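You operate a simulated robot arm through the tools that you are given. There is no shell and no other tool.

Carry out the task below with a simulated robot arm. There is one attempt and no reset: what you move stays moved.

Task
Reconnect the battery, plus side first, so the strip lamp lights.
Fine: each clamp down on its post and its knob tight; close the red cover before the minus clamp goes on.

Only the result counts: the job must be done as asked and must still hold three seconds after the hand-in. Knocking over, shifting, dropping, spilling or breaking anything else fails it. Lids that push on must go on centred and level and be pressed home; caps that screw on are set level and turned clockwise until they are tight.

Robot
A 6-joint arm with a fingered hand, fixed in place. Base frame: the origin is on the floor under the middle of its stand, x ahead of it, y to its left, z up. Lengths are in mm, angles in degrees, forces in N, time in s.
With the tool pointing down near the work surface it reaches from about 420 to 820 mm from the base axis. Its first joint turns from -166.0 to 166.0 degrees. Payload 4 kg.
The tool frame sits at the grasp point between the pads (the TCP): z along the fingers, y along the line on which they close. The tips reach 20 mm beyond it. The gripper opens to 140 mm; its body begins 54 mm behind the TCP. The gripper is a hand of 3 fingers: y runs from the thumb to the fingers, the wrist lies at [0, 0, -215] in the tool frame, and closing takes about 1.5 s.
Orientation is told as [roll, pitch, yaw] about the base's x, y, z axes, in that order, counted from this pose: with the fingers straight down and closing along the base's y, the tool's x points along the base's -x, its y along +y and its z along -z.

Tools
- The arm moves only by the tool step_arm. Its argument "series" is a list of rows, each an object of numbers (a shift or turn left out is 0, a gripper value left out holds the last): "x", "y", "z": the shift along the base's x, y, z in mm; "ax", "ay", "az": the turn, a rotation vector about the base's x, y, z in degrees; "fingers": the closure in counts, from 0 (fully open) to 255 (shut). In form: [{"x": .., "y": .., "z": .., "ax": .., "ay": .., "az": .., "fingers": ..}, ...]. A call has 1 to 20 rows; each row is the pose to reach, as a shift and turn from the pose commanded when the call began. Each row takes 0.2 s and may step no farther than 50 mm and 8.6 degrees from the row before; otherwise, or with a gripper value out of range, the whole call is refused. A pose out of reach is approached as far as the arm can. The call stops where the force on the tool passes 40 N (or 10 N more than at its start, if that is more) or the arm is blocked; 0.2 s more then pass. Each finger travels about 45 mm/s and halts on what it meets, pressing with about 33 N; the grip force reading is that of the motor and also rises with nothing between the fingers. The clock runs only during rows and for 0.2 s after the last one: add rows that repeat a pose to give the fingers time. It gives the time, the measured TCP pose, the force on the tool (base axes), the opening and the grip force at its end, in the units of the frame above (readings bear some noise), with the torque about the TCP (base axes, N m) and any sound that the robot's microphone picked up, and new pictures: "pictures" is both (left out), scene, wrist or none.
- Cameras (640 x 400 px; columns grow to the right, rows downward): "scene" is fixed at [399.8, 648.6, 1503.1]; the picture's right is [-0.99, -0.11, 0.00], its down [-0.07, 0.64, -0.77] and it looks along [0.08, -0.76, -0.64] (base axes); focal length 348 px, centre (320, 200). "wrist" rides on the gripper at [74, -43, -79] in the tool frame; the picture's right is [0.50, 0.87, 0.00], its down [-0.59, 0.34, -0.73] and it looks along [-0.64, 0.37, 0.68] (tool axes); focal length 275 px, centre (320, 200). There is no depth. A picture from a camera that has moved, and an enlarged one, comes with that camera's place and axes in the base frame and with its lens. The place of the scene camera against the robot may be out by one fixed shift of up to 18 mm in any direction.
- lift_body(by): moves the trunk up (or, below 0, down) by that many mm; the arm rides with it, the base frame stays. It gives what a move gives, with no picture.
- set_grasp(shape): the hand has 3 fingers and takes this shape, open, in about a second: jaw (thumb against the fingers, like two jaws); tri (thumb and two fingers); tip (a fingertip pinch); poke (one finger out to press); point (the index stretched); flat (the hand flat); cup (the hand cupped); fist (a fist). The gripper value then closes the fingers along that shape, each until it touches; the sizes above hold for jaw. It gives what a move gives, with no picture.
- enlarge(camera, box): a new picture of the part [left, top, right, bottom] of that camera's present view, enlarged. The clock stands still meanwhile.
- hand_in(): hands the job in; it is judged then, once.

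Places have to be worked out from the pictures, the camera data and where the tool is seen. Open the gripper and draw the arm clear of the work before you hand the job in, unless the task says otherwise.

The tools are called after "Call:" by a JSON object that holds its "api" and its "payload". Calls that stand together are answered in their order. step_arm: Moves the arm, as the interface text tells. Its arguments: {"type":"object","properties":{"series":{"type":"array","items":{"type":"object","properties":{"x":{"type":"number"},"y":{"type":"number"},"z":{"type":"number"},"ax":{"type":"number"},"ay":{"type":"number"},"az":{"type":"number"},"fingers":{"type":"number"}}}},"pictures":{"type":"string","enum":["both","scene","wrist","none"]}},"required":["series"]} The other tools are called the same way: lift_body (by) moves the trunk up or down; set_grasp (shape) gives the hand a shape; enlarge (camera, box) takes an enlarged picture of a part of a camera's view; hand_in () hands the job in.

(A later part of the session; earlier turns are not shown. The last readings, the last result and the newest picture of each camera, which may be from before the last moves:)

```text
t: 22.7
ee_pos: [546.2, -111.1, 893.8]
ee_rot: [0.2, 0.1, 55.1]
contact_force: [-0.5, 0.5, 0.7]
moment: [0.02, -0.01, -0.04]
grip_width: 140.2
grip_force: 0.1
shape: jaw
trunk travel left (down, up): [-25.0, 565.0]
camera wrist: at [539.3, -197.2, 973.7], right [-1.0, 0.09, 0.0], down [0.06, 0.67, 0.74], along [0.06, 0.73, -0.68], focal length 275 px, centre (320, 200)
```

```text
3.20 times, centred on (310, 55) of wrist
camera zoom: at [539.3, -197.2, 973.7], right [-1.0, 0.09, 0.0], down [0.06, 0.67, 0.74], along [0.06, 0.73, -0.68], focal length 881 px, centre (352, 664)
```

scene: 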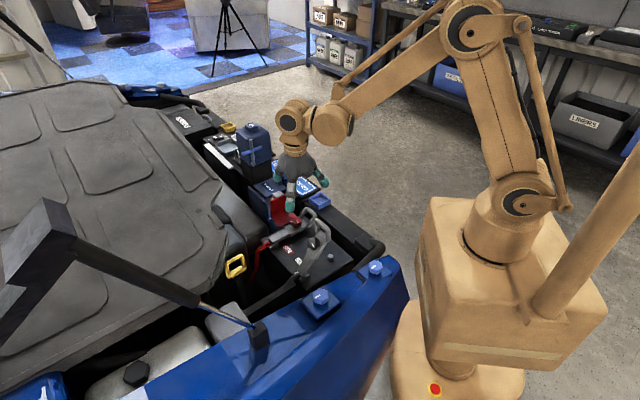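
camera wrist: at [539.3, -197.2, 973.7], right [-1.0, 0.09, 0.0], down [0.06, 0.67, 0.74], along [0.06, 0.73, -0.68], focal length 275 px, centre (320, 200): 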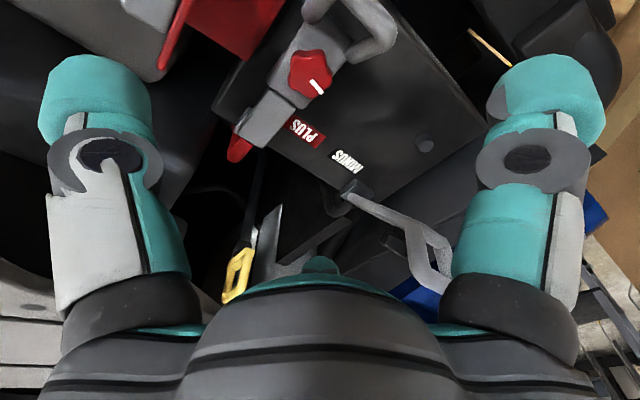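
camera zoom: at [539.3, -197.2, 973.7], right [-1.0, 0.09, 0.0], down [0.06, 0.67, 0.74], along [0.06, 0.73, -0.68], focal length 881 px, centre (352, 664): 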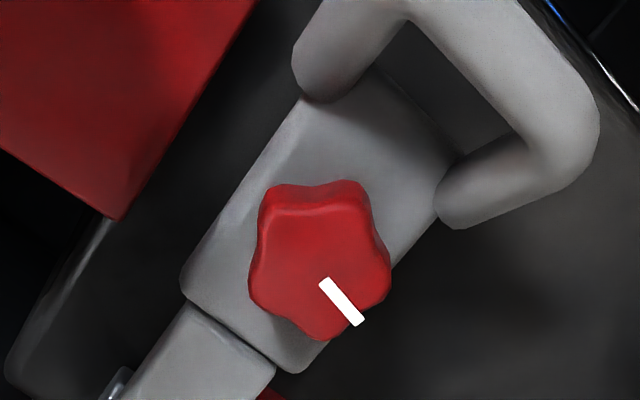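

The clamp lies flat, and its U-handle legs limit the space around the knob. I'll look at the "tip" pinch shape, which may fit better there.

Call:
{"api": "set_grasp", "payload": {"shape": "tip"}}

Call:
{"api": "step_arm", "payload": {"series": [{"fingers": 0}], "pictures": "both"}}

Call:
{"api": "step_arm", "payload": {"series": [{"fingers": 150}, {"fingers": 150}, {"fingers": 150}, {"fingers": 150}, {"fingers": 150}, {"fingers": 150}], "pictures": "wrist"}}

Call:
{"api": "enlarge", "payload": {"camera": "scene", "box": [240, 90, 360, 230]}}

```text
t: 23.6
ee_pos: [545.9, -111.5, 894.4]
ee_rot: [0.2, -0.1, 55.0]
contact_force: [0.0, -0.6, 0.5]
moment: [-0.02, -0.01, 0.0]
grip_width: 139.7
grip_force: 0.1
shape: tip
trunk travel left (down, up): [-25.0, 565.0]
```

```text
t: 24.0
ee_pos: [547.0, -111.1, 894.9]
ee_rot: [0.1, 0.1, 55.0]
contact_force: [0.2, -0.3, 0.7]
moment: [0.01, -0.01, -0.02]
grip_width: 140.2
grip_force: 0.0
shape: tip
trunk travel left (down, up): [-25.0, 565.0]
camera wrist: at [539.2, -197.2, 973.8], right [-1.0, 0.09, 0.0], down [0.06, 0.67, 0.74], along [0.06, 0.73, -0.68], focal length 275 px, centre (320, 200)
```

scene: 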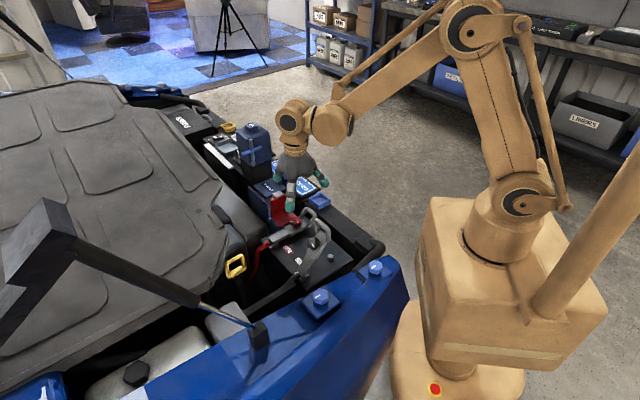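
wrist: 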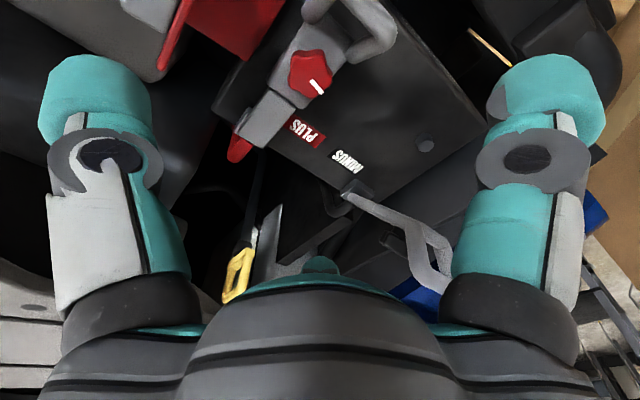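

```text
t: 25.4
ee_pos: [547.1, -111.5, 894.5]
ee_rot: [0.0, 0.0, 55.1]
contact_force: [-0.3, -0.3, 0.0]
moment: [0.01, -0.02, -0.01]
grip_width: 58.1
grip_force: 0.0
shape: tip
trunk travel left (down, up): [-25.0, 565.0]
camera wrist: at [539.2, -197.2, 973.8], right [-1.0, 0.09, 0.0], down [0.06, 0.67, 0.74], along [0.06, 0.73, -0.68], focal length 275 px, centre (320, 200)
```

wrist: 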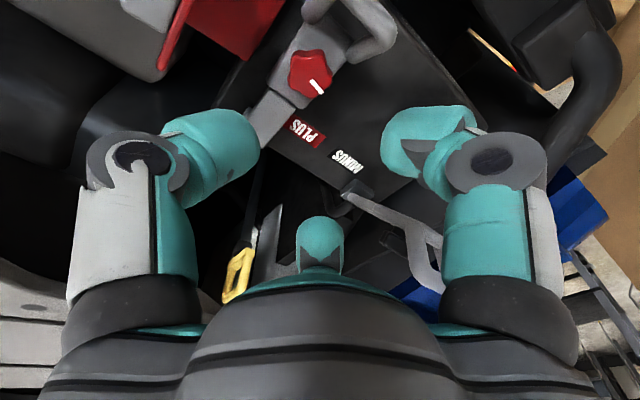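

```text
2.86 times, centred on (300, 160) of scene
camera zoom: at [399.8, 648.6, 1503.1], right [-0.99, -0.11, 0.0], down [-0.07, 0.64, -0.77], along [0.08, -0.76, -0.64], focal length 994 px, centre (377, 314)
```

zoom: 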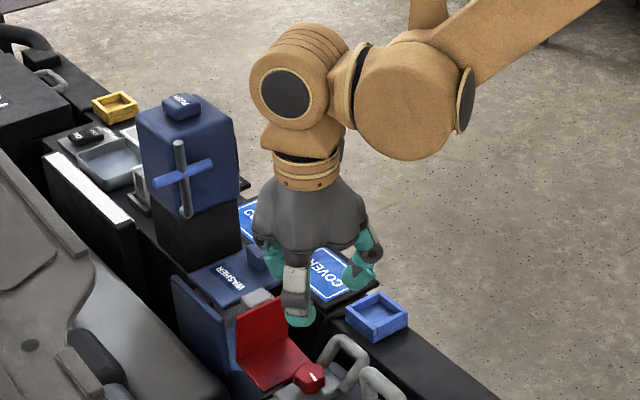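

In every shape the three fingers close radially. I'll use a three-finger grip high on the knob, with one finger over the arm side and the other two straddling the handle legs. I'll go down carefully to just above the knob and look.

Call:
{"api": "set_grasp", "payload": {"shape": "jaw"}}

Call:
{"api": "step_arm", "payload": {"series": [{"x": 3, "y": 2, "az": -8, "fingers": 160}, {"x": 6, "y": 3.5, "az": -16, "fingers": 160}, {"x": 6, "y": 3.5, "az": -24, "z": -20, "fingers": 160}, {"x": 6, "y": 3.5, "az": -27, "z": -45, "fingers": 160}, {"x": 6, "y": 3.5, "az": -27, "z": -70, "fingers": 160}, {"x": 6, "y": 3.5, "az": -27, "z": -90, "fingers": 160}, {"x": 6, "y": 3.5, "az": -27, "z": -100, "fingers": 160}, {"x": 6, "y": 3.5, "az": -27, "z": -108, "fingers": 160}], "pictures": "both"}}

Call:
{"api": "enlarge", "payload": {"camera": "wrist", "box": [160, 40, 480, 240]}}

Call:
{"api": "enlarge", "payload": {"camera": "scene", "box": [250, 170, 350, 260]}}

```text
t: 26.3
ee_pos: [547.2, -111.2, 894.5]
ee_rot: [0.2, 0.0, 55.1]
contact_force: [0.7, 0.4, 0.9]
moment: [0.01, -0.01, 0.01]
grip_width: 140.1
grip_force: 0.0
shape: jaw
trunk travel left (down, up): [-25.0, 565.0]
```

```text
t: 28.1
ee_pos: [553.6, -108.7, 786.5]
ee_rot: [0.1, 0.0, 28.0]
contact_force: [0.4, 0.9, 0.5]
moment: [-0.02, 0.0, -0.02]
grip_width: 52.8
grip_force: 0.1
shape: jaw
trunk travel left (down, up): [-25.0, 565.0]
camera wrist: at [506.9, -181.1, 865.9], right [-0.85, 0.53, 0.0], down [0.36, 0.57, 0.74], along [0.39, 0.62, -0.68], focal length 275 px, centre (320, 200)
```

scene: 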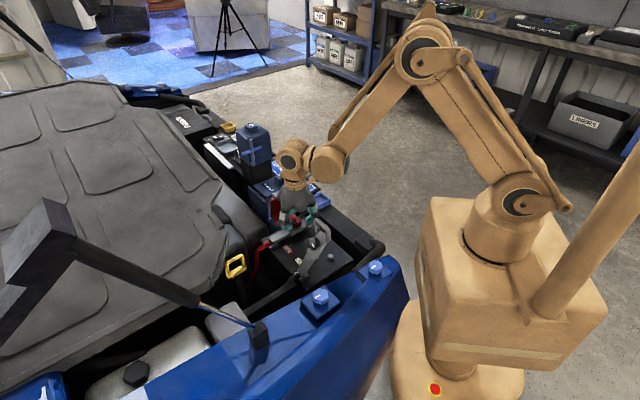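
wrist: 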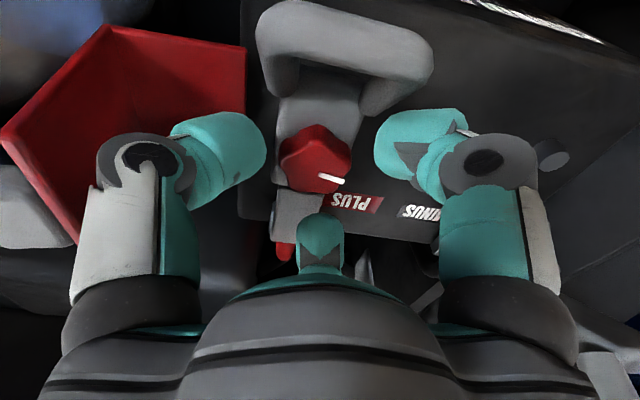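

```text
2.00 times, centred on (320, 140) of wrist
camera zoom: at [506.9, -181.1, 865.9], right [-0.85, 0.53, 0.0], down [0.36, 0.57, 0.74], along [0.39, 0.62, -0.68], focal length 551 px, centre (320, 320)
```

zoom: 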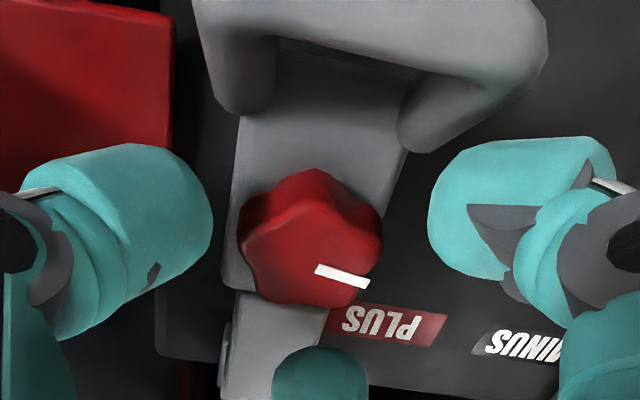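

```text
4.44 times, centred on (300, 215) of scene
camera zoom: at [399.8, 648.6, 1503.1], right [-0.99, -0.11, 0.0], down [-0.07, 0.64, -0.77], along [0.08, -0.76, -0.64], focal length 1546 px, centre (409, 133)
```

zoom: 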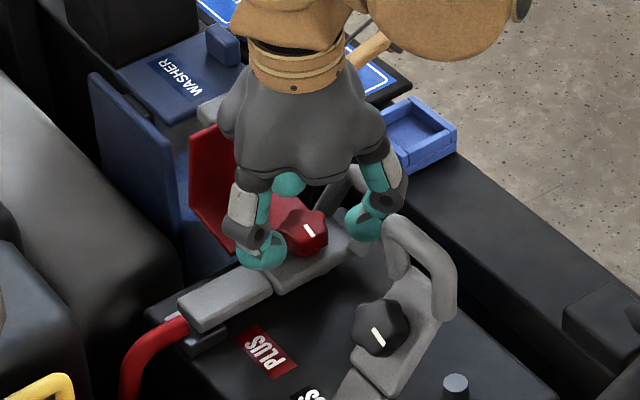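

The fingers straddle the knob well and clear the handle legs. I'll lower 13 mm and close gently on the knob.

Call:
{"api": "step_arm", "payload": {"series": [{"z": -5}, {"z": -10}, {"z": -13}, {"z": -13, "fingers": 200}, {"z": -13, "fingers": 200}, {"z": -13, "fingers": 230}, {"z": -13, "fingers": 230}, {"z": -13, "fingers": 230}], "pictures": "both"}}

Call:
{"api": "enlarge", "payload": {"camera": "wrist", "box": [160, 40, 480, 240]}}

Call:
{"api": "enlarge", "payload": {"camera": "scene", "box": [250, 170, 350, 260]}}

```text
t: 29.9
ee_pos: [552.7, -108.0, 773.4]
ee_rot: [0.1, 0.0, 28.0]
contact_force: [0.8, -2.0, -2.1]
moment: [-0.12, -0.03, 0.01]
grip_width: 28.5
grip_force: 32.3
shape: jaw
trunk travel left (down, up): [-25.0, 565.0]
camera wrist: at [506.6, -180.5, 853.2], right [-0.85, 0.53, 0.0], down [0.36, 0.57, 0.74], along [0.39, 0.62, -0.68], focal length 275 px, centre (320, 200)
```

scene: 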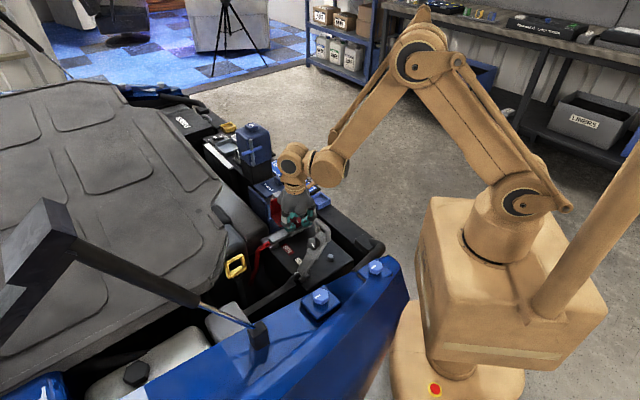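
wrist: 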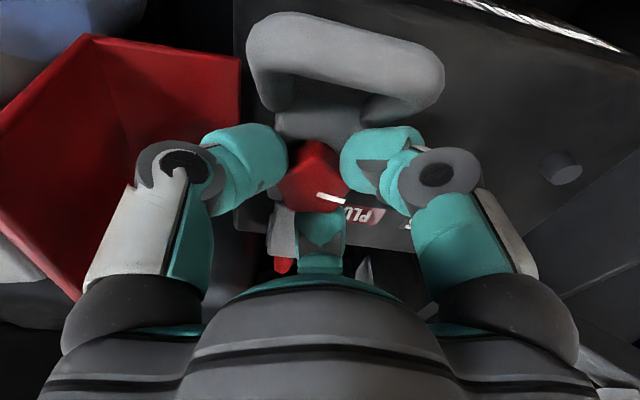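

```text
2.00 times, centred on (320, 140) of wrist
camera zoom: at [506.6, -180.5, 853.2], right [-0.85, 0.53, 0.0], down [0.36, 0.57, 0.74], along [0.39, 0.62, -0.68], focal length 551 px, centre (320, 320)
```

zoom: 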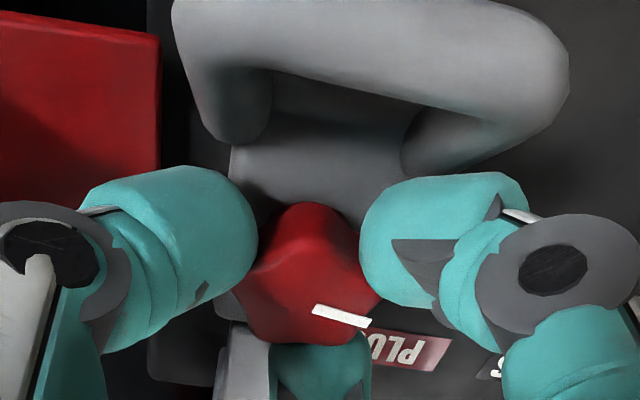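

```text
4.44 times, centred on (300, 215) of scene
camera zoom: at [399.8, 648.6, 1503.1], right [-0.99, -0.11, 0.0], down [-0.07, 0.64, -0.77], along [0.08, -0.76, -0.64], focal length 1546 px, centre (409, 133)
```

zoom: 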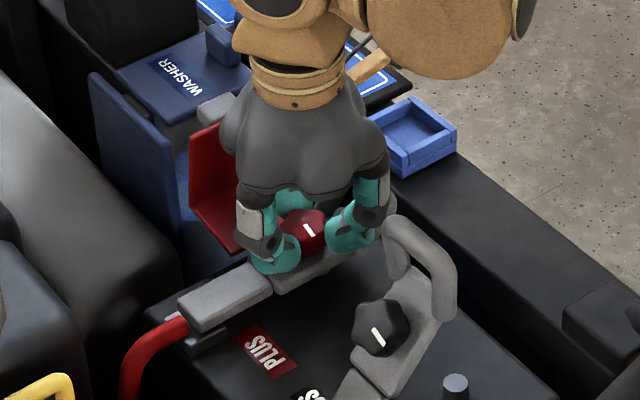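

The knob is gripped at 28.5 mm width with 32 N. I'll turn clockwise about 35° and watch the torque and pointer.

Call:
{"api": "step_arm", "payload": {"series": [{"fingers": 255}, {"az": -5}, {"az": -10}, {"az": -15}, {"az": -20}, {"az": -25}, {"az": -30}, {"az": -35}], "pictures": "both"}}

Call:
{"api": "enlarge", "payload": {"camera": "wrist", "box": [160, 40, 480, 240]}}

Call:
{"api": "enlarge", "payload": {"camera": "scene", "box": [250, 170, 350, 260]}}

```text
t: 31.7
ee_pos: [552.9, -106.5, 772.4]
ee_rot: [0.2, 0.0, -7.0]
contact_force: [5.5, 8.9, -4.9]
moment: [0.02, -0.05, 0.06]
grip_width: 28.4
grip_force: 33.1
shape: jaw
trunk travel left (down, up): [-25.0, 565.0]
camera wrist: at [474.2, -140.5, 853.0], right [-0.39, 0.92, 0.0], down [0.62, 0.26, 0.74], along [0.68, 0.29, -0.68], focal length 275 px, centre (320, 200)
```

scene: 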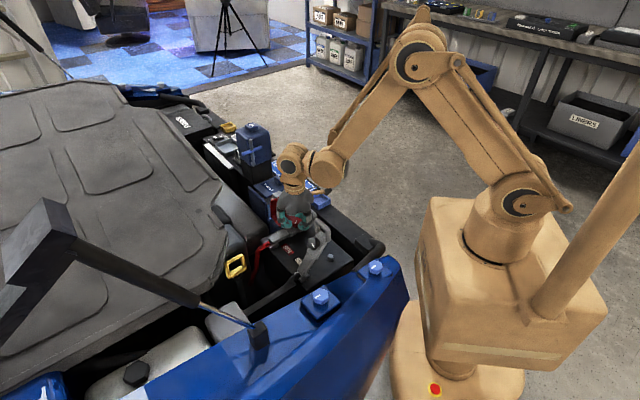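
wrist: 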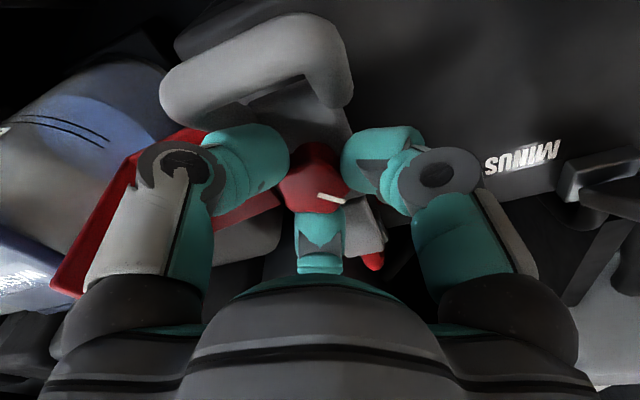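

```text
2.00 times, centred on (320, 140) of wrist
camera zoom: at [474.2, -140.5, 853.0], right [-0.39, 0.92, 0.0], down [0.62, 0.26, 0.74], along [0.68, 0.29, -0.68], focal length 551 px, centre (320, 320)
```

zoom: 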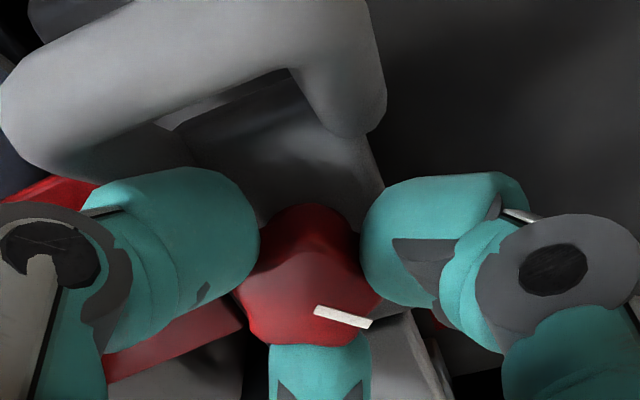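

```text
4.44 times, centred on (300, 215) of scene
camera zoom: at [399.8, 648.6, 1503.1], right [-0.99, -0.11, 0.0], down [-0.07, 0.64, -0.77], along [0.08, -0.76, -0.64], focal length 1546 px, centre (409, 133)
```

zoom: 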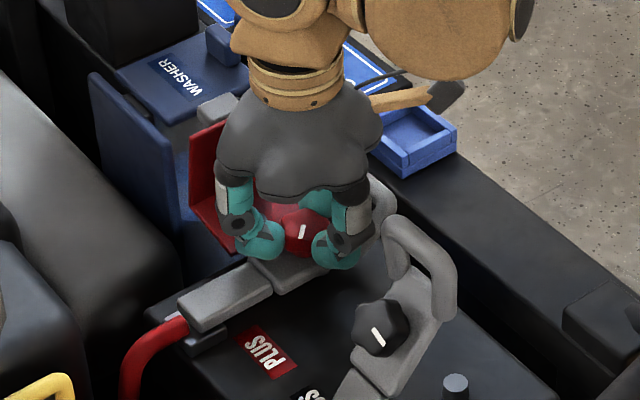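

The pointer moved with the fingers, so the knob is turning. I'll release, lift slightly, rotate back and regrip for a second stroke.

Call:
{"api": "step_arm", "payload": {"series": [{"fingers": 165}, {"fingers": 165}, {"z": 14}, {"z": 14, "az": 8}, {"z": 14, "az": 16}, {"z": 14, "az": 24}, {"z": 14, "az": 32}, {"z": 14, "az": 40}, {"z": 14, "az": 48}, {"z": 14, "az": 52}, {"z": 7, "az": 52}, {"z": 0, "az": 52}, {"az": 52, "fingers": 255}, {"az": 52, "fingers": 255}, {"az": 52, "fingers": 255}, {"az": 52, "fingers": 255}], "pictures": "wrist"}}

Call:
{"api": "enlarge", "payload": {"camera": "wrist", "box": [160, 40, 480, 240]}}

```text
t: 35.1
ee_pos: [552.9, -106.4, 773.9]
ee_rot: [0.0, 0.0, 45.0]
contact_force: [5.2, 6.6, -1.6]
moment: [0.08, -0.12, 0.04]
grip_width: 33.1
grip_force: 33.1
shape: jaw
trunk travel left (down, up): [-25.0, 565.0]
camera wrist: at [530.6, -190.1, 853.2], right [-0.97, 0.26, 0.0], down [0.18, 0.65, 0.74], along [0.19, 0.71, -0.68], focal length 275 px, centre (320, 200)
```

wrist: 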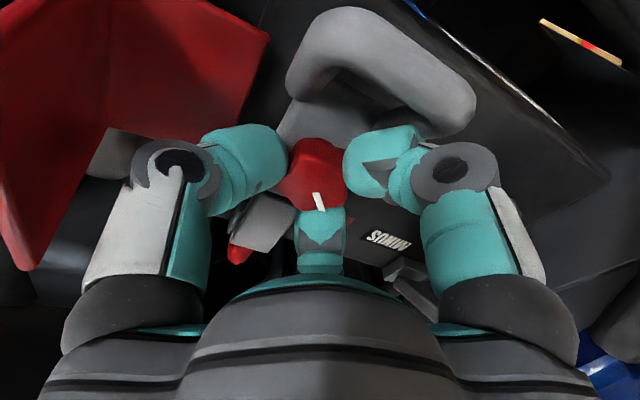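

```text
2.00 times, centred on (320, 140) of wrist
camera zoom: at [530.6, -190.1, 853.2], right [-0.97, 0.26, 0.0], down [0.18, 0.65, 0.74], along [0.19, 0.71, -0.68], focal length 551 px, centre (320, 320)
```

zoom: 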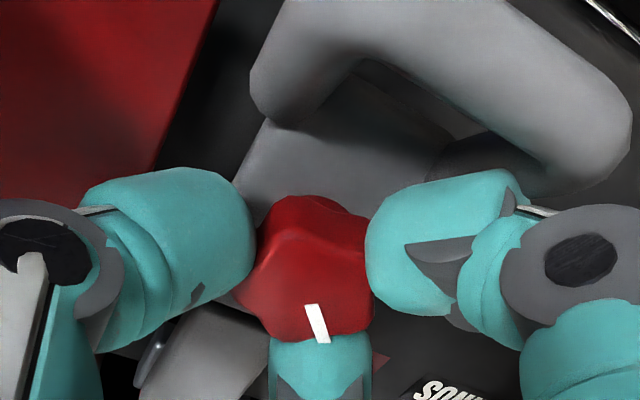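

Regripped; the side force suggests the knob centre is 1–2 mm further toward the hinge, so I'll shift slightly while turning clockwise another 55°.

Call:
{"api": "step_arm", "payload": {"series": [{"x": 1, "y": 1.5, "az": -5}, {"x": 1, "y": 1.5, "az": -10}, {"x": 1, "y": 1.5, "az": -15}, {"x": 1, "y": 1.5, "az": -20}, {"x": 1, "y": 1.5, "az": -25}, {"x": 1, "y": 1.5, "az": -30}, {"x": 1, "y": 1.5, "az": -35}, {"x": 1, "y": 1.5, "az": -40}, {"x": 1, "y": 1.5, "az": -45}, {"x": 1, "y": 1.5, "az": -50}, {"x": 1, "y": 1.5, "az": -55}], "pictures": "wrist"}}

Call:
{"api": "enlarge", "payload": {"camera": "wrist", "box": [160, 40, 480, 240]}}

```text
t: 37.5
ee_pos: [554.5, -106.4, 772.9]
ee_rot: [0.2, -0.1, -10.0]
contact_force: [17.6, 5.8, 7.7]
moment: [-0.16, -0.34, 1.05]
grip_width: 32.8
grip_force: 32.9
shape: jaw
trunk travel left (down, up): [-25.0, 565.0]
camera wrist: at [473.5, -134.8, 853.0], right [-0.34, 0.94, 0.0], down [0.64, 0.23, 0.74], along [0.69, 0.25, -0.68], focal length 275 px, centre (320, 200)
```

wrist: 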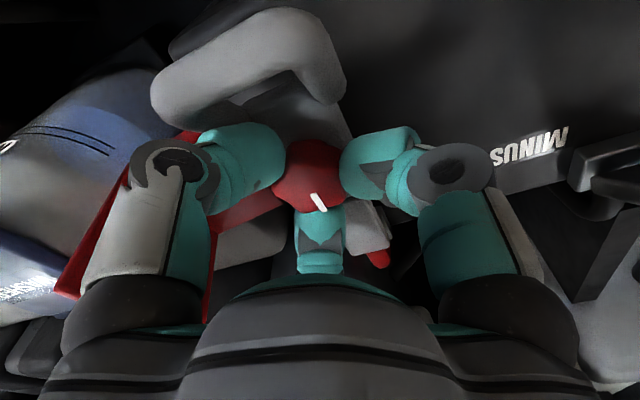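

```text
2.00 times, centred on (320, 140) of wrist
camera zoom: at [473.5, -134.8, 853.0], right [-0.34, 0.94, 0.0], down [0.64, 0.23, 0.74], along [0.69, 0.25, -0.68], focal length 551 px, centre (320, 320)
```

zoom: 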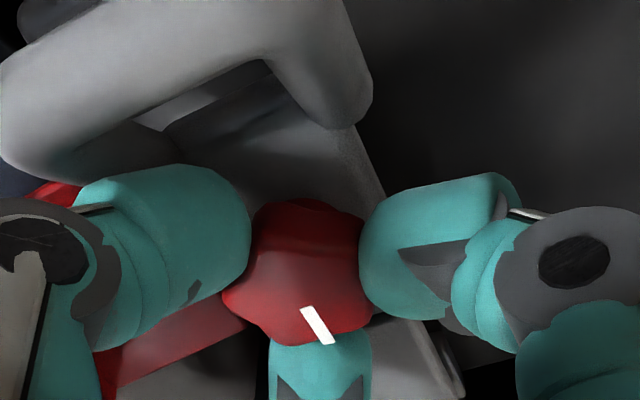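

The torque has risen to about 1.05 N·m and the pointer has turned roughly 86°, from across the clamp to nearly along it, so the knob is probably tightening. I'll regrip and try another stroke to confirm.

Call:
{"api": "step_arm", "payload": {"series": [{"fingers": 165}, {"fingers": 165}, {"z": 14}, {"z": 14, "az": 8}, {"z": 14, "az": 16}, {"z": 14, "az": 24}, {"z": 14, "az": 32}, {"z": 14, "az": 40}, {"z": 7, "az": 40}, {"z": 0, "az": 40}, {"az": 40, "fingers": 255}, {"az": 40, "fingers": 255}, {"az": 40, "fingers": 255}, {"az": 40, "fingers": 255}], "pictures": "wrist"}}

Call:
{"api": "enlarge", "payload": {"camera": "wrist", "box": [160, 40, 480, 240]}}

```text
t: 40.5
ee_pos: [555.2, -105.8, 774.1]
ee_rot: [0.1, 0.1, 30.0]
contact_force: [-0.7, -0.2, -3.0]
moment: [-0.1, -0.05, 0.07]
grip_width: 30.2
grip_force: 33.3
shape: jaw
trunk travel left (down, up): [-25.0, 565.0]
camera wrist: at [510.7, -180.4, 853.2], right [-0.87, 0.5, 0.0], down [0.34, 0.59, 0.74], along [0.37, 0.64, -0.68], focal length 275 px, centre (320, 200)
```

wrist: 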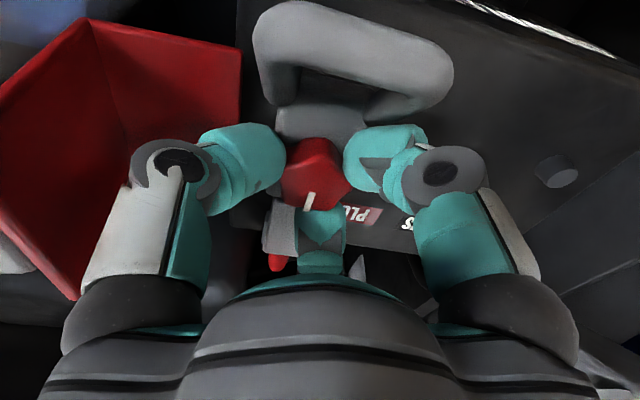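

```text
2.00 times, centred on (320, 140) of wrist
camera zoom: at [510.7, -180.4, 853.2], right [-0.87, 0.5, 0.0], down [0.34, 0.59, 0.74], along [0.37, 0.64, -0.68], focal length 551 px, centre (320, 320)
```

zoom: 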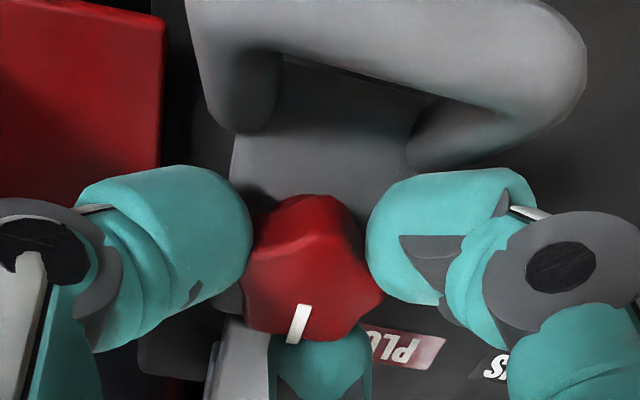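

The grip is firm and free of the handle, with the pointer at about 50° azimuth. I'll turn another 20° clockwise to test the tightness.

Call:
{"api": "step_arm", "payload": {"series": [{"az": -3}, {"az": -6}, {"az": -9}, {"az": -12}, {"az": -15}, {"az": -18}, {"az": -21}], "pictures": "wrist"}}

Call:
{"api": "enlarge", "payload": {"camera": "wrist", "box": [160, 40, 480, 240]}}

```text
t: 42.1
ee_pos: [555.2, -104.6, 773.4]
ee_rot: [0.3, -0.1, 9.1]
contact_force: [8.6, 8.5, -4.4]
moment: [0.0, -0.08, 1.32]
grip_width: 30.1
grip_force: 33.0
shape: jaw
trunk travel left (down, up): [-25.0, 565.0]
camera wrist: at [487.9, -159.4, 853.4], right [-0.63, 0.78, 0.0], down [0.53, 0.43, 0.74], along [0.57, 0.46, -0.68], focal length 275 px, centre (320, 200)
```

wrist: 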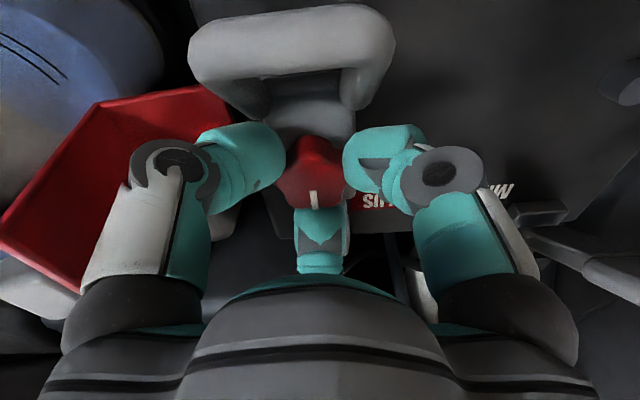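

```text
2.00 times, centred on (320, 140) of wrist
camera zoom: at [487.9, -159.4, 853.4], right [-0.63, 0.78, 0.0], down [0.53, 0.43, 0.74], along [0.57, 0.46, -0.68], focal length 551 px, centre (320, 320)
```

zoom: 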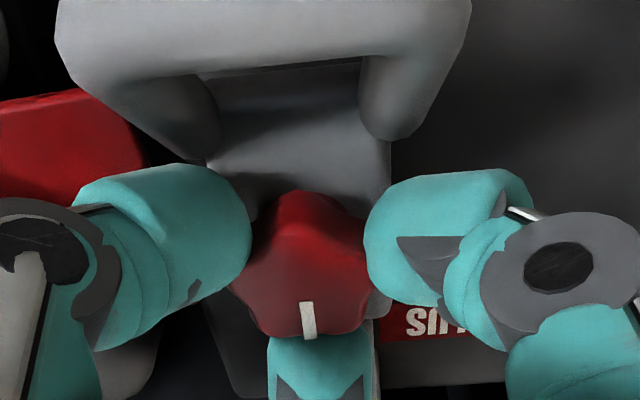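

The knob now resists with 1.3 N·m and its pointer has stopped at about 45°, a quarter turn in total, so the plus knob is tight. I'll release, rise clear and look at the cover.

Call:
{"api": "step_arm", "payload": {"series": [{"fingers": 165}, {"fingers": 165}, {"z": 15}, {"z": 45}, {"z": 85}, {"z": 120, "fingers": 0}, {"z": 120, "fingers": 0}, {"z": 120, "fingers": 0}], "pictures": "both"}}

Call:
{"api": "enlarge", "payload": {"camera": "wrist", "box": [120, 0, 480, 220]}}

Call:
{"api": "enlarge", "payload": {"camera": "scene", "box": [240, 165, 350, 260]}}

```text
t: 43.9
ee_pos: [554.1, -104.5, 893.6]
ee_rot: [0.1, 0.0, 9.0]
contact_force: [0.0, 0.9, 0.1]
moment: [0.0, 0.0, -0.01]
grip_width: 119.9
grip_force: 0.0
shape: jaw
trunk travel left (down, up): [-25.0, 565.0]
camera wrist: at [486.8, -159.4, 972.2], right [-0.63, 0.78, 0.0], down [0.53, 0.43, 0.74], along [0.57, 0.46, -0.68], focal length 275 px, centre (320, 200)
```

scene: 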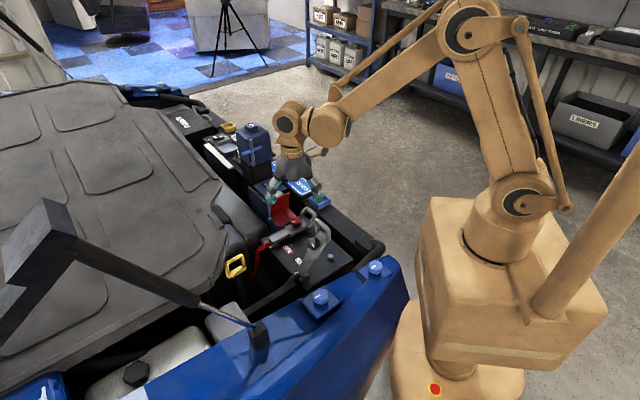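
wrist: 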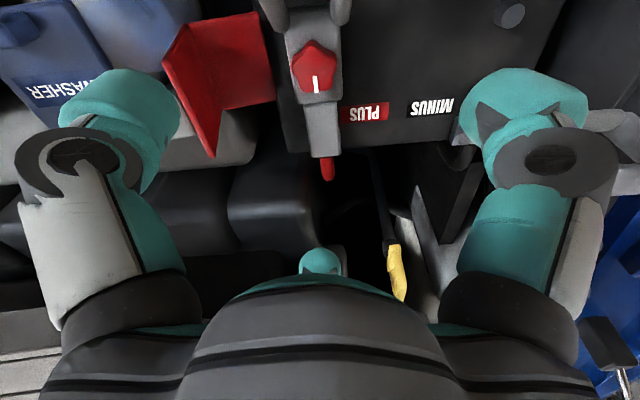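

```text
1.78 times, centred on (300, 110) of wrist
camera zoom: at [486.8, -159.4, 972.2], right [-0.63, 0.78, 0.0], down [0.53, 0.43, 0.74], along [0.57, 0.46, -0.68], focal length 489 px, centre (356, 360)
```

zoom: 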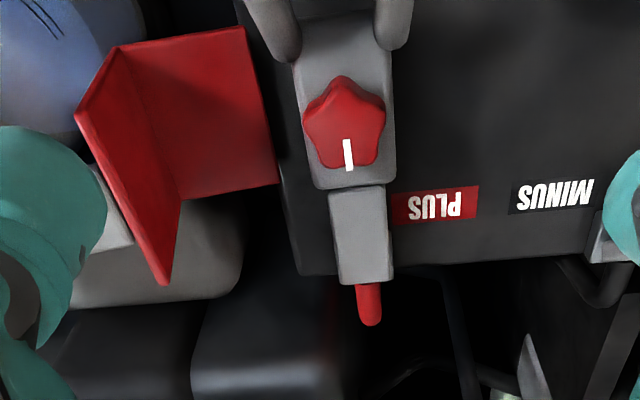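

```text
4.21 times, centred on (295, 212) of scene
camera zoom: at [399.8, 648.6, 1503.1], right [-0.99, -0.11, 0.0], down [-0.07, 0.64, -0.77], along [0.08, -0.76, -0.64], focal length 1465 px, centre (425, 147)
```

zoom: 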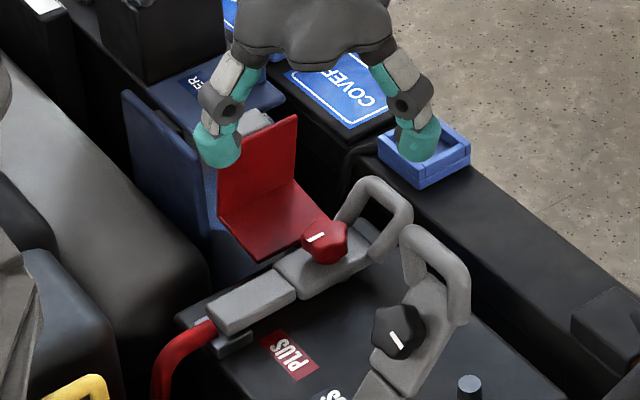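

The plus knob's pointer now lies along the clamp after a quarter turn. The cover's hinge edge is at about v=-512, z=721 along the battery side, and its upright top edge is at z≈806. I'll view the outside of the cover to see what space there is to push it.

Call:
{"api": "step_arm", "payload": {"series": [{"z": 20, "az": 8}, {"z": 40, "az": 16}, {"z": 50, "az": 24}, {"x": 10, "y": -10, "z": 50, "az": 32}, {"x": 20, "y": -20, "z": 50, "az": 40}, {"x": 30, "y": -30, "z": 50, "az": 48}, {"x": 40, "y": -40, "z": 50, "az": 56}, {"x": 50, "y": -50, "z": 50, "az": 64}, {"x": 53, "y": -53, "z": 50, "az": 72}, {"x": 53, "y": -53, "z": 50, "az": 80}, {"x": 53, "y": -53, "z": 50, "az": 88}, {"x": 53, "y": -53, "z": 40, "az": 96}, {"x": 53, "y": -53, "z": 30, "az": 96}], "pictures": "both"}}

Call:
{"api": "enlarge", "payload": {"camera": "wrist", "box": [160, 0, 480, 220]}}

```text
t: 46.7
ee_pos: [600.8, -140.9, 942.3]
ee_rot: [0.1, 0.0, 68.6]
contact_force: [0.9, 0.9, -0.3]
moment: [0.0, -0.02, -0.02]
grip_width: 139.5
grip_force: 0.0
shape: jaw
out of reach, approached as far as the arm can: row 8, 9, 10, 11, 12, 13
trunk travel left (down, up): [-25.0, 565.0]
camera wrist: at [613.4, -226.1, 1023.0], right [-0.99, -0.15, 0.0], down [-0.1, 0.67, 0.73], along [-0.11, 0.73, -0.68], focal length 275 px, centre (320, 200)
```

scene: 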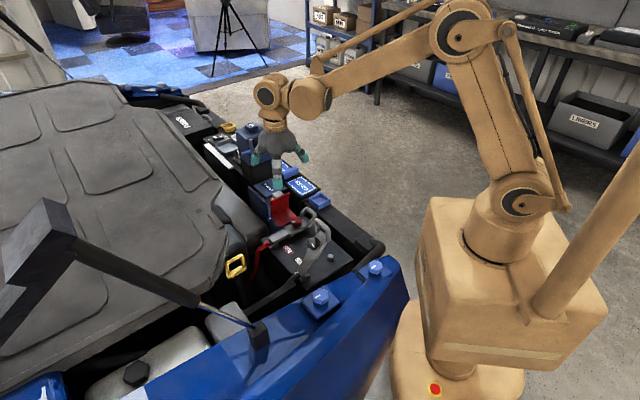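
wrist: 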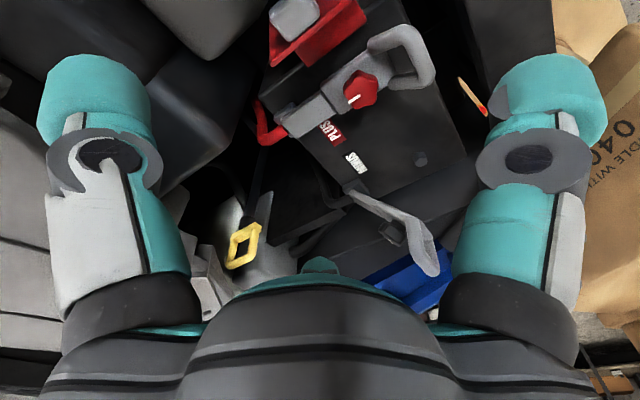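

```text
1.82 times, centred on (320, 110) of wrist
camera zoom: at [613.4, -226.1, 1023.0], right [-0.99, -0.15, 0.0], down [-0.1, 0.67, 0.73], along [-0.11, 0.73, -0.68], focal length 500 px, centre (320, 364)
```

zoom: 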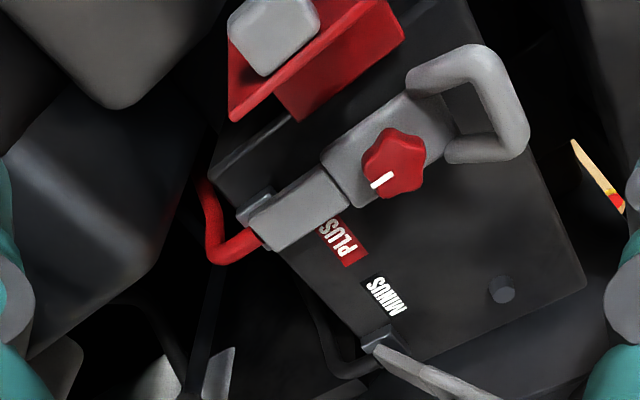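

The wrist yaw tops out near 68° here. The grey tab is on the cover's outer face. I'll back off the yaw a little and tilt the camera down to see the gap behind the cover.

Call:
{"api": "step_arm", "payload": {"series": [{"az": -6}, {"az": -8, "ax": 0}], "pictures": "none"}}

```text
t: 47.3
ee_pos: [600.7, -141.3, 943.9]
ee_rot: [0.2, 0.2, 60.5]
contact_force: [0.1, 0.7, 0.0]
moment: [0.03, 0.01, 0.01]
grip_width: 140.0
grip_force: 0.0
shape: jaw
trunk travel left (down, up): [-25.0, 565.0]
```

The command base follows the measured pose, good. I'll raise, tilt about −25° about x and move outward to look down behind the cover.

Call:
{"api": "step_arm", "payload": {"series": [{"z": 25, "ax": -6}, {"z": 50, "ax": -12}, {"z": 56, "y": -20, "ax": -18}, {"z": 56, "y": -50, "ax": -25}, {"z": 56, "y": -80, "ax": -25}, {"z": 56, "y": -80, "ax": -25}], "pictures": "both"}}

Call:
{"api": "enlarge", "payload": {"camera": "wrist", "box": [160, 0, 480, 220]}}

```text
t: 48.7
ee_pos: [601.2, -220.4, 999.0]
ee_rot: [-12.8, 21.8, 58.0]
contact_force: [-0.3, 0.1, -0.6]
moment: [0.01, 0.01, -0.02]
grip_width: 140.4
grip_force: 0.1
shape: jaw
trunk travel left (down, up): [-25.0, 565.0]
camera wrist: at [601.9, -265.7, 1108.0], right [-1.0, -0.01, 0.01], down [-0.01, 0.93, 0.38], along [-0.01, 0.38, -0.93], focal length 275 px, centre (320, 200)
```

scene: 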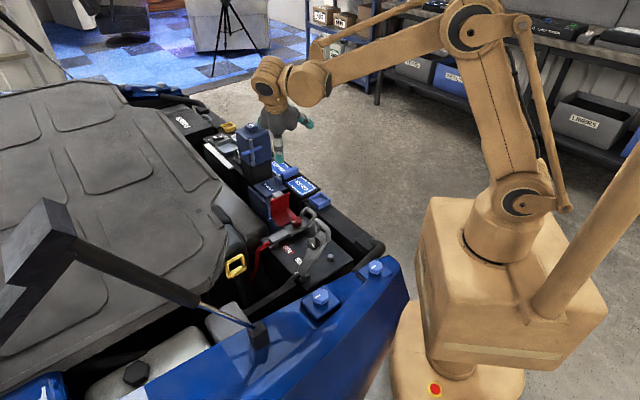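
wrist: 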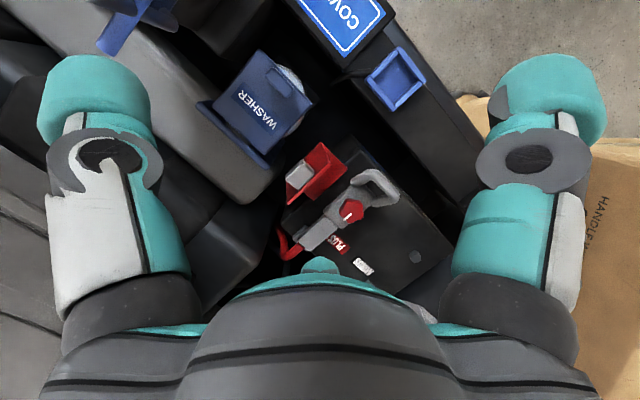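

```text
1.82 times, centred on (320, 110) of wrist
camera zoom: at [601.9, -265.7, 1108.0], right [-1.0, -0.01, 0.01], down [-0.01, 0.93, 0.38], along [-0.01, 0.38, -0.93], focal length 500 px, centre (320, 364)
```

zoom: 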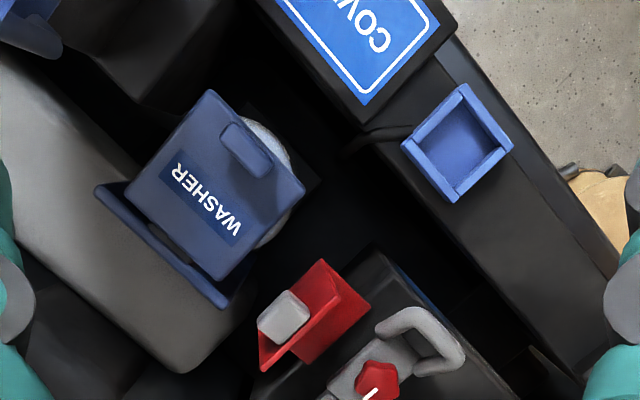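

There's a clear gap: the washer lid edge is about 49 mm outside the cover and lower (z≈777), and the grey tab sits at the cover's top edge (z≈812). I'll set the tool upright, close the fingers, and prepare to push the tab over from outside.

Call:
{"api": "step_arm", "payload": {"series": [{"ax": 6, "fingers": 255}, {"ax": 12}, {"ax": 18}, {"ax": 25}, {"ax": 25}, {"ax": 25}, {"ax": 25}], "pictures": "none"}}

Call:
{"api": "step_arm", "payload": {"series": [{"az": -8}, {"az": -16}, {"az": -24}, {"az": -32}, {"az": -40, "x": 20}, {"az": -45, "x": 40, "y": 5}, {"az": -45, "x": 50, "y": 13, "z": -20}, {"az": -45, "x": 50, "y": 13, "z": -60}, {"az": -45, "x": 50, "y": 13, "z": -100}, {"az": -45, "x": 50, "y": 13, "z": -125}], "pictures": "both"}}

Call:
{"api": "enlarge", "payload": {"camera": "scene", "box": [230, 110, 340, 240]}}

Call:
{"api": "enlarge", "payload": {"camera": "wrist", "box": [160, 0, 480, 220]}}

```text
t: 50.3
ee_pos: [600.1, -222.5, 999.9]
ee_rot: [0.2, 0.1, 60.6]
contact_force: [-0.9, 0.7, 0.6]
moment: [0.05, 0.0, -0.02]
grip_width: 0.0
grip_force: 0.1
shape: jaw
trunk travel left (down, up): [-25.0, 565.0]
```

```text
t: 52.5
ee_pos: [652.4, -210.3, 873.9]
ee_rot: [0.2, 0.1, 15.7]
contact_force: [0.2, 0.3, 0.5]
moment: [-0.02, 0.01, 0.0]
grip_width: 0.0
grip_force: 33.1
shape: jaw
trunk travel left (down, up): [-25.0, 565.0]
camera wrist: at [591.8, -271.4, 954.1], right [-0.71, 0.7, 0.0], down [0.48, 0.48, 0.73], along [0.51, 0.53, -0.68], focal length 275 px, centre (320, 200)
```

scene: 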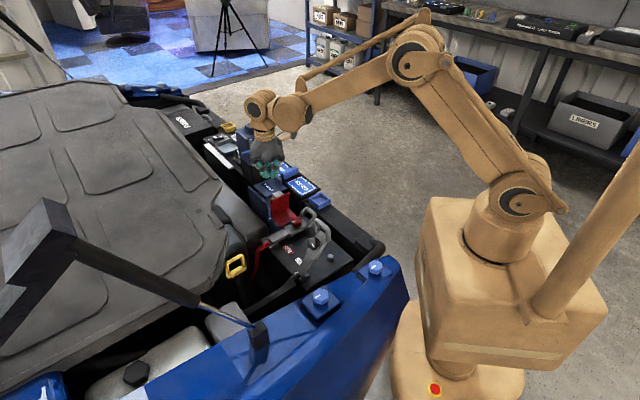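
wrist: 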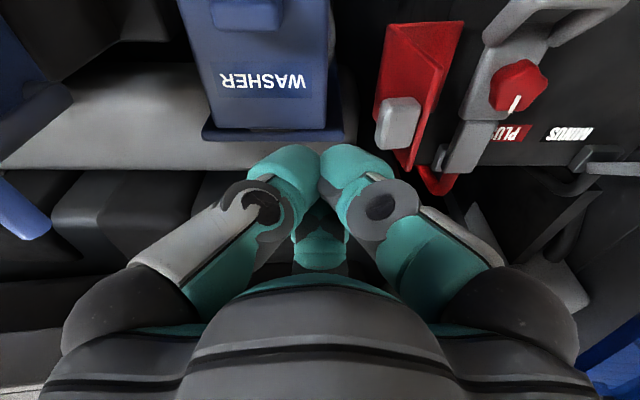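

```text
3.08 times, centred on (285, 175) of scene
camera zoom: at [399.8, 648.6, 1503.1], right [-0.99, -0.11, 0.0], down [-0.07, 0.64, -0.77], along [0.08, -0.76, -0.64], focal length 1070 px, centre (428, 277)
```

zoom: 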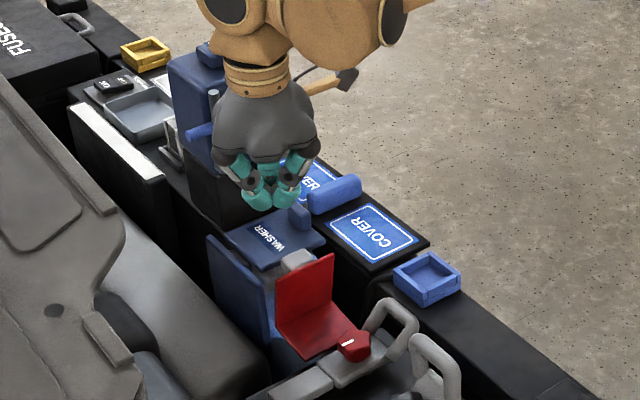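

```text
1.82 times, centred on (320, 110) of wrist
camera zoom: at [591.8, -271.4, 954.1], right [-0.71, 0.7, 0.0], down [0.48, 0.48, 0.73], along [0.51, 0.53, -0.68], focal length 500 px, centre (320, 364)
```

zoom: 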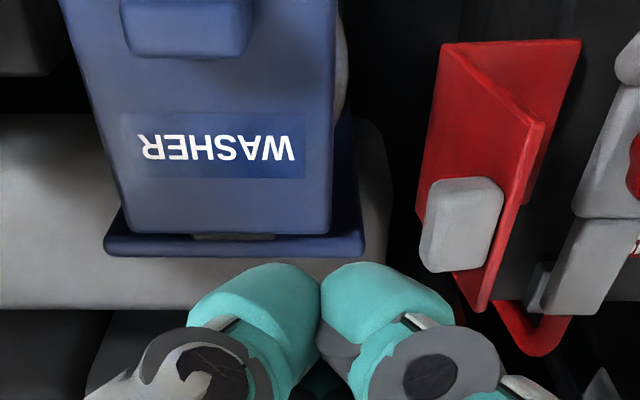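

The closed fingers are just outside the tab, above the washer lid. I'll lower to TCP z≈815 and start pushing the tab toward the battery along its arc.

Call:
{"api": "step_arm", "payload": {"series": [{"z": -25}, {"z": -45}, {"z": -59}, {"x": -5.7, "y": 5.7, "z": -59}, {"x": -11.3, "y": 11.3, "z": -58}, {"x": -17, "y": 17, "z": -56}, {"x": -22.6, "y": 22.6, "z": -54}, {"x": -28.3, "y": 28.3, "z": -52}, {"x": -34, "y": 34, "z": -50}], "pictures": "both"}}

Call:
{"api": "enlarge", "payload": {"camera": "scene", "box": [230, 130, 340, 240]}}

Call:
{"api": "enlarge", "payload": {"camera": "wrist", "box": [160, 0, 480, 220]}}

```text
t: 54.5
ee_pos: [617.9, -174.3, 824.2]
ee_rot: [0.1, 0.1, 15.5]
contact_force: [0.0, -0.4, 0.4]
moment: [-0.02, 0.04, -0.01]
grip_width: 0.1
grip_force: 32.5
shape: jaw
trunk travel left (down, up): [-25.0, 565.0]
camera wrist: at [556.6, -235.5, 904.4], right [-0.71, 0.7, 0.0], down [0.48, 0.48, 0.73], along [0.51, 0.52, -0.68], focal length 275 px, centre (320, 200)
```

scene: 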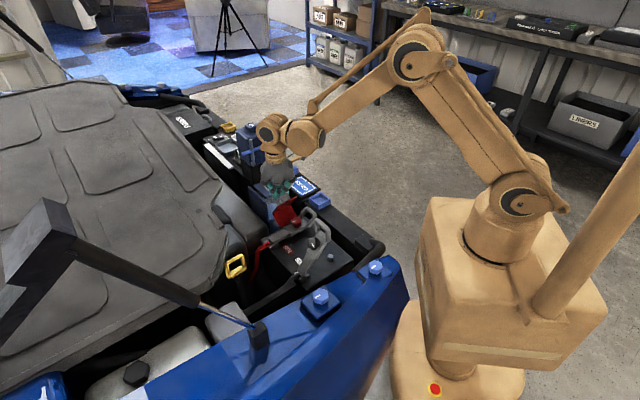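
wrist: 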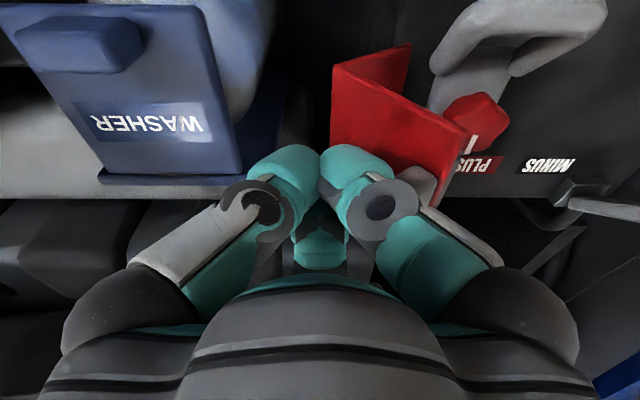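

```text
3.64 times, centred on (285, 185) of scene
camera zoom: at [399.8, 648.6, 1503.1], right [-0.99, -0.11, 0.0], down [-0.07, 0.64, -0.77], along [0.08, -0.76, -0.64], focal length 1265 px, centre (447, 254)
```

zoom: 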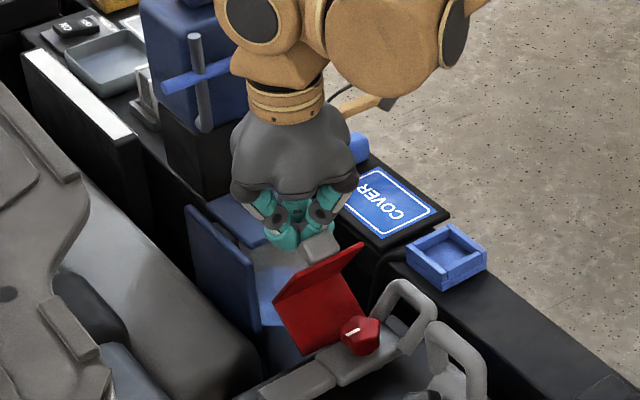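

```text
1.82 times, centred on (320, 110) of wrist
camera zoom: at [556.6, -235.5, 904.4], right [-0.71, 0.7, 0.0], down [0.48, 0.48, 0.73], along [0.51, 0.52, -0.68], focal length 500 px, centre (320, 364)
```

zoom: 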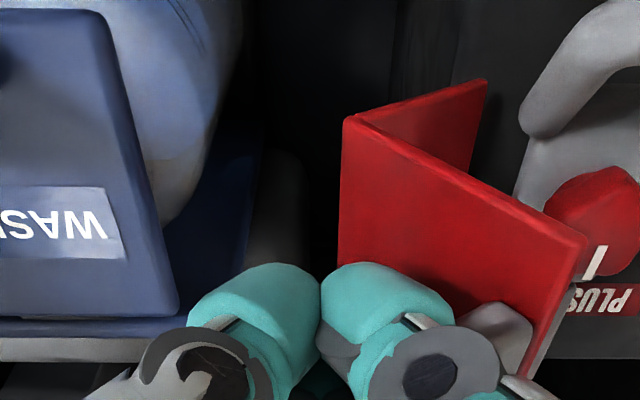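

The cover is tipping inward as planned. I'll continue along the arc past its high point.

Call:
{"api": "step_arm", "payload": {"series": [{"x": -5, "y": 5, "z": 3}, {"x": -10, "y": 10, "z": 5}, {"x": -15, "y": 15, "z": 7}, {"x": -20, "y": 20, "z": 9}, {"x": -25, "y": 25, "z": 11}, {"x": -30, "y": 30, "z": 12}, {"x": -35, "y": 35, "z": 12}, {"x": -40, "y": 40, "z": 12}], "pictures": "both"}}

Call:
{"api": "enlarge", "payload": {"camera": "scene", "box": [230, 130, 340, 240]}}

Call:
{"api": "enlarge", "payload": {"camera": "wrist", "box": [160, 0, 480, 220]}}

```text
t: 56.3
ee_pos: [575.0, -134.6, 836.6]
ee_rot: [0.1, 0.2, 15.5]
contact_force: [-0.2, 1.0, -0.1]
moment: [0.0, 0.02, -0.02]
grip_width: 0.1
grip_force: 33.6
shape: jaw
trunk travel left (down, up): [-25.0, 565.0]
camera wrist: at [515.5, -196.4, 915.5], right [-0.71, 0.7, 0.0], down [0.48, 0.48, 0.73], along [0.51, 0.53, -0.68], focal length 275 px, centre (320, 200)
```

scene: 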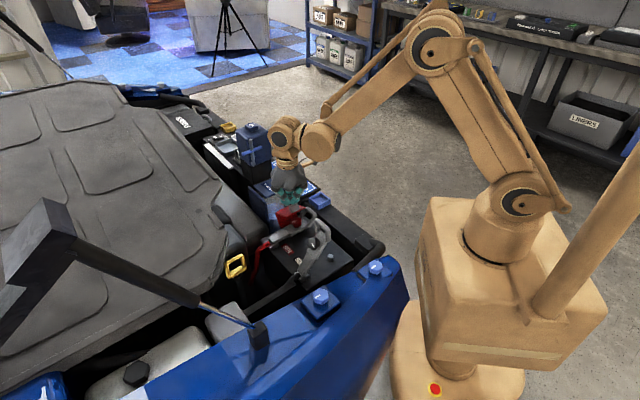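
wrist: 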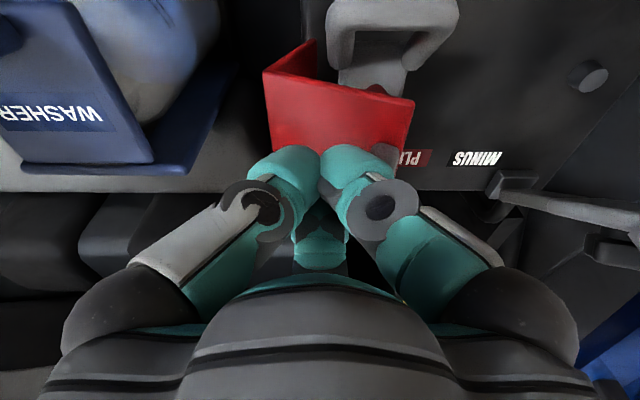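

```text
3.64 times, centred on (285, 185) of scene
camera zoom: at [399.8, 648.6, 1503.1], right [-0.99, -0.11, 0.0], down [-0.07, 0.64, -0.77], along [0.08, -0.76, -0.64], focal length 1265 px, centre (447, 254)
```

zoom: 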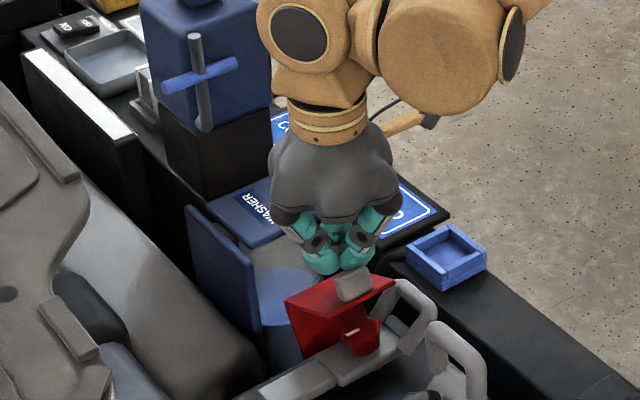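

```text
1.82 times, centred on (320, 110) of wrist
camera zoom: at [515.5, -196.4, 915.5], right [-0.71, 0.7, 0.0], down [0.48, 0.48, 0.73], along [0.51, 0.53, -0.68], focal length 500 px, centre (320, 364)
```

zoom: 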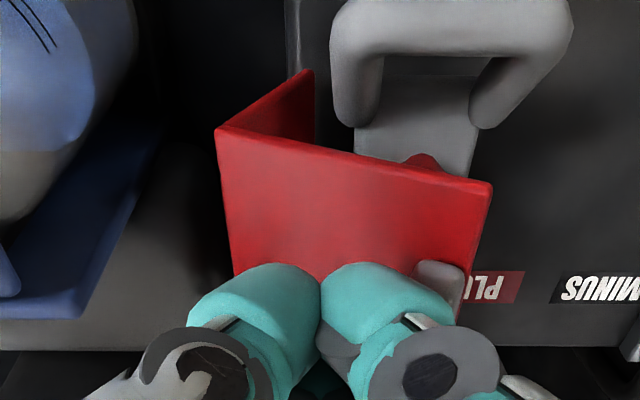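

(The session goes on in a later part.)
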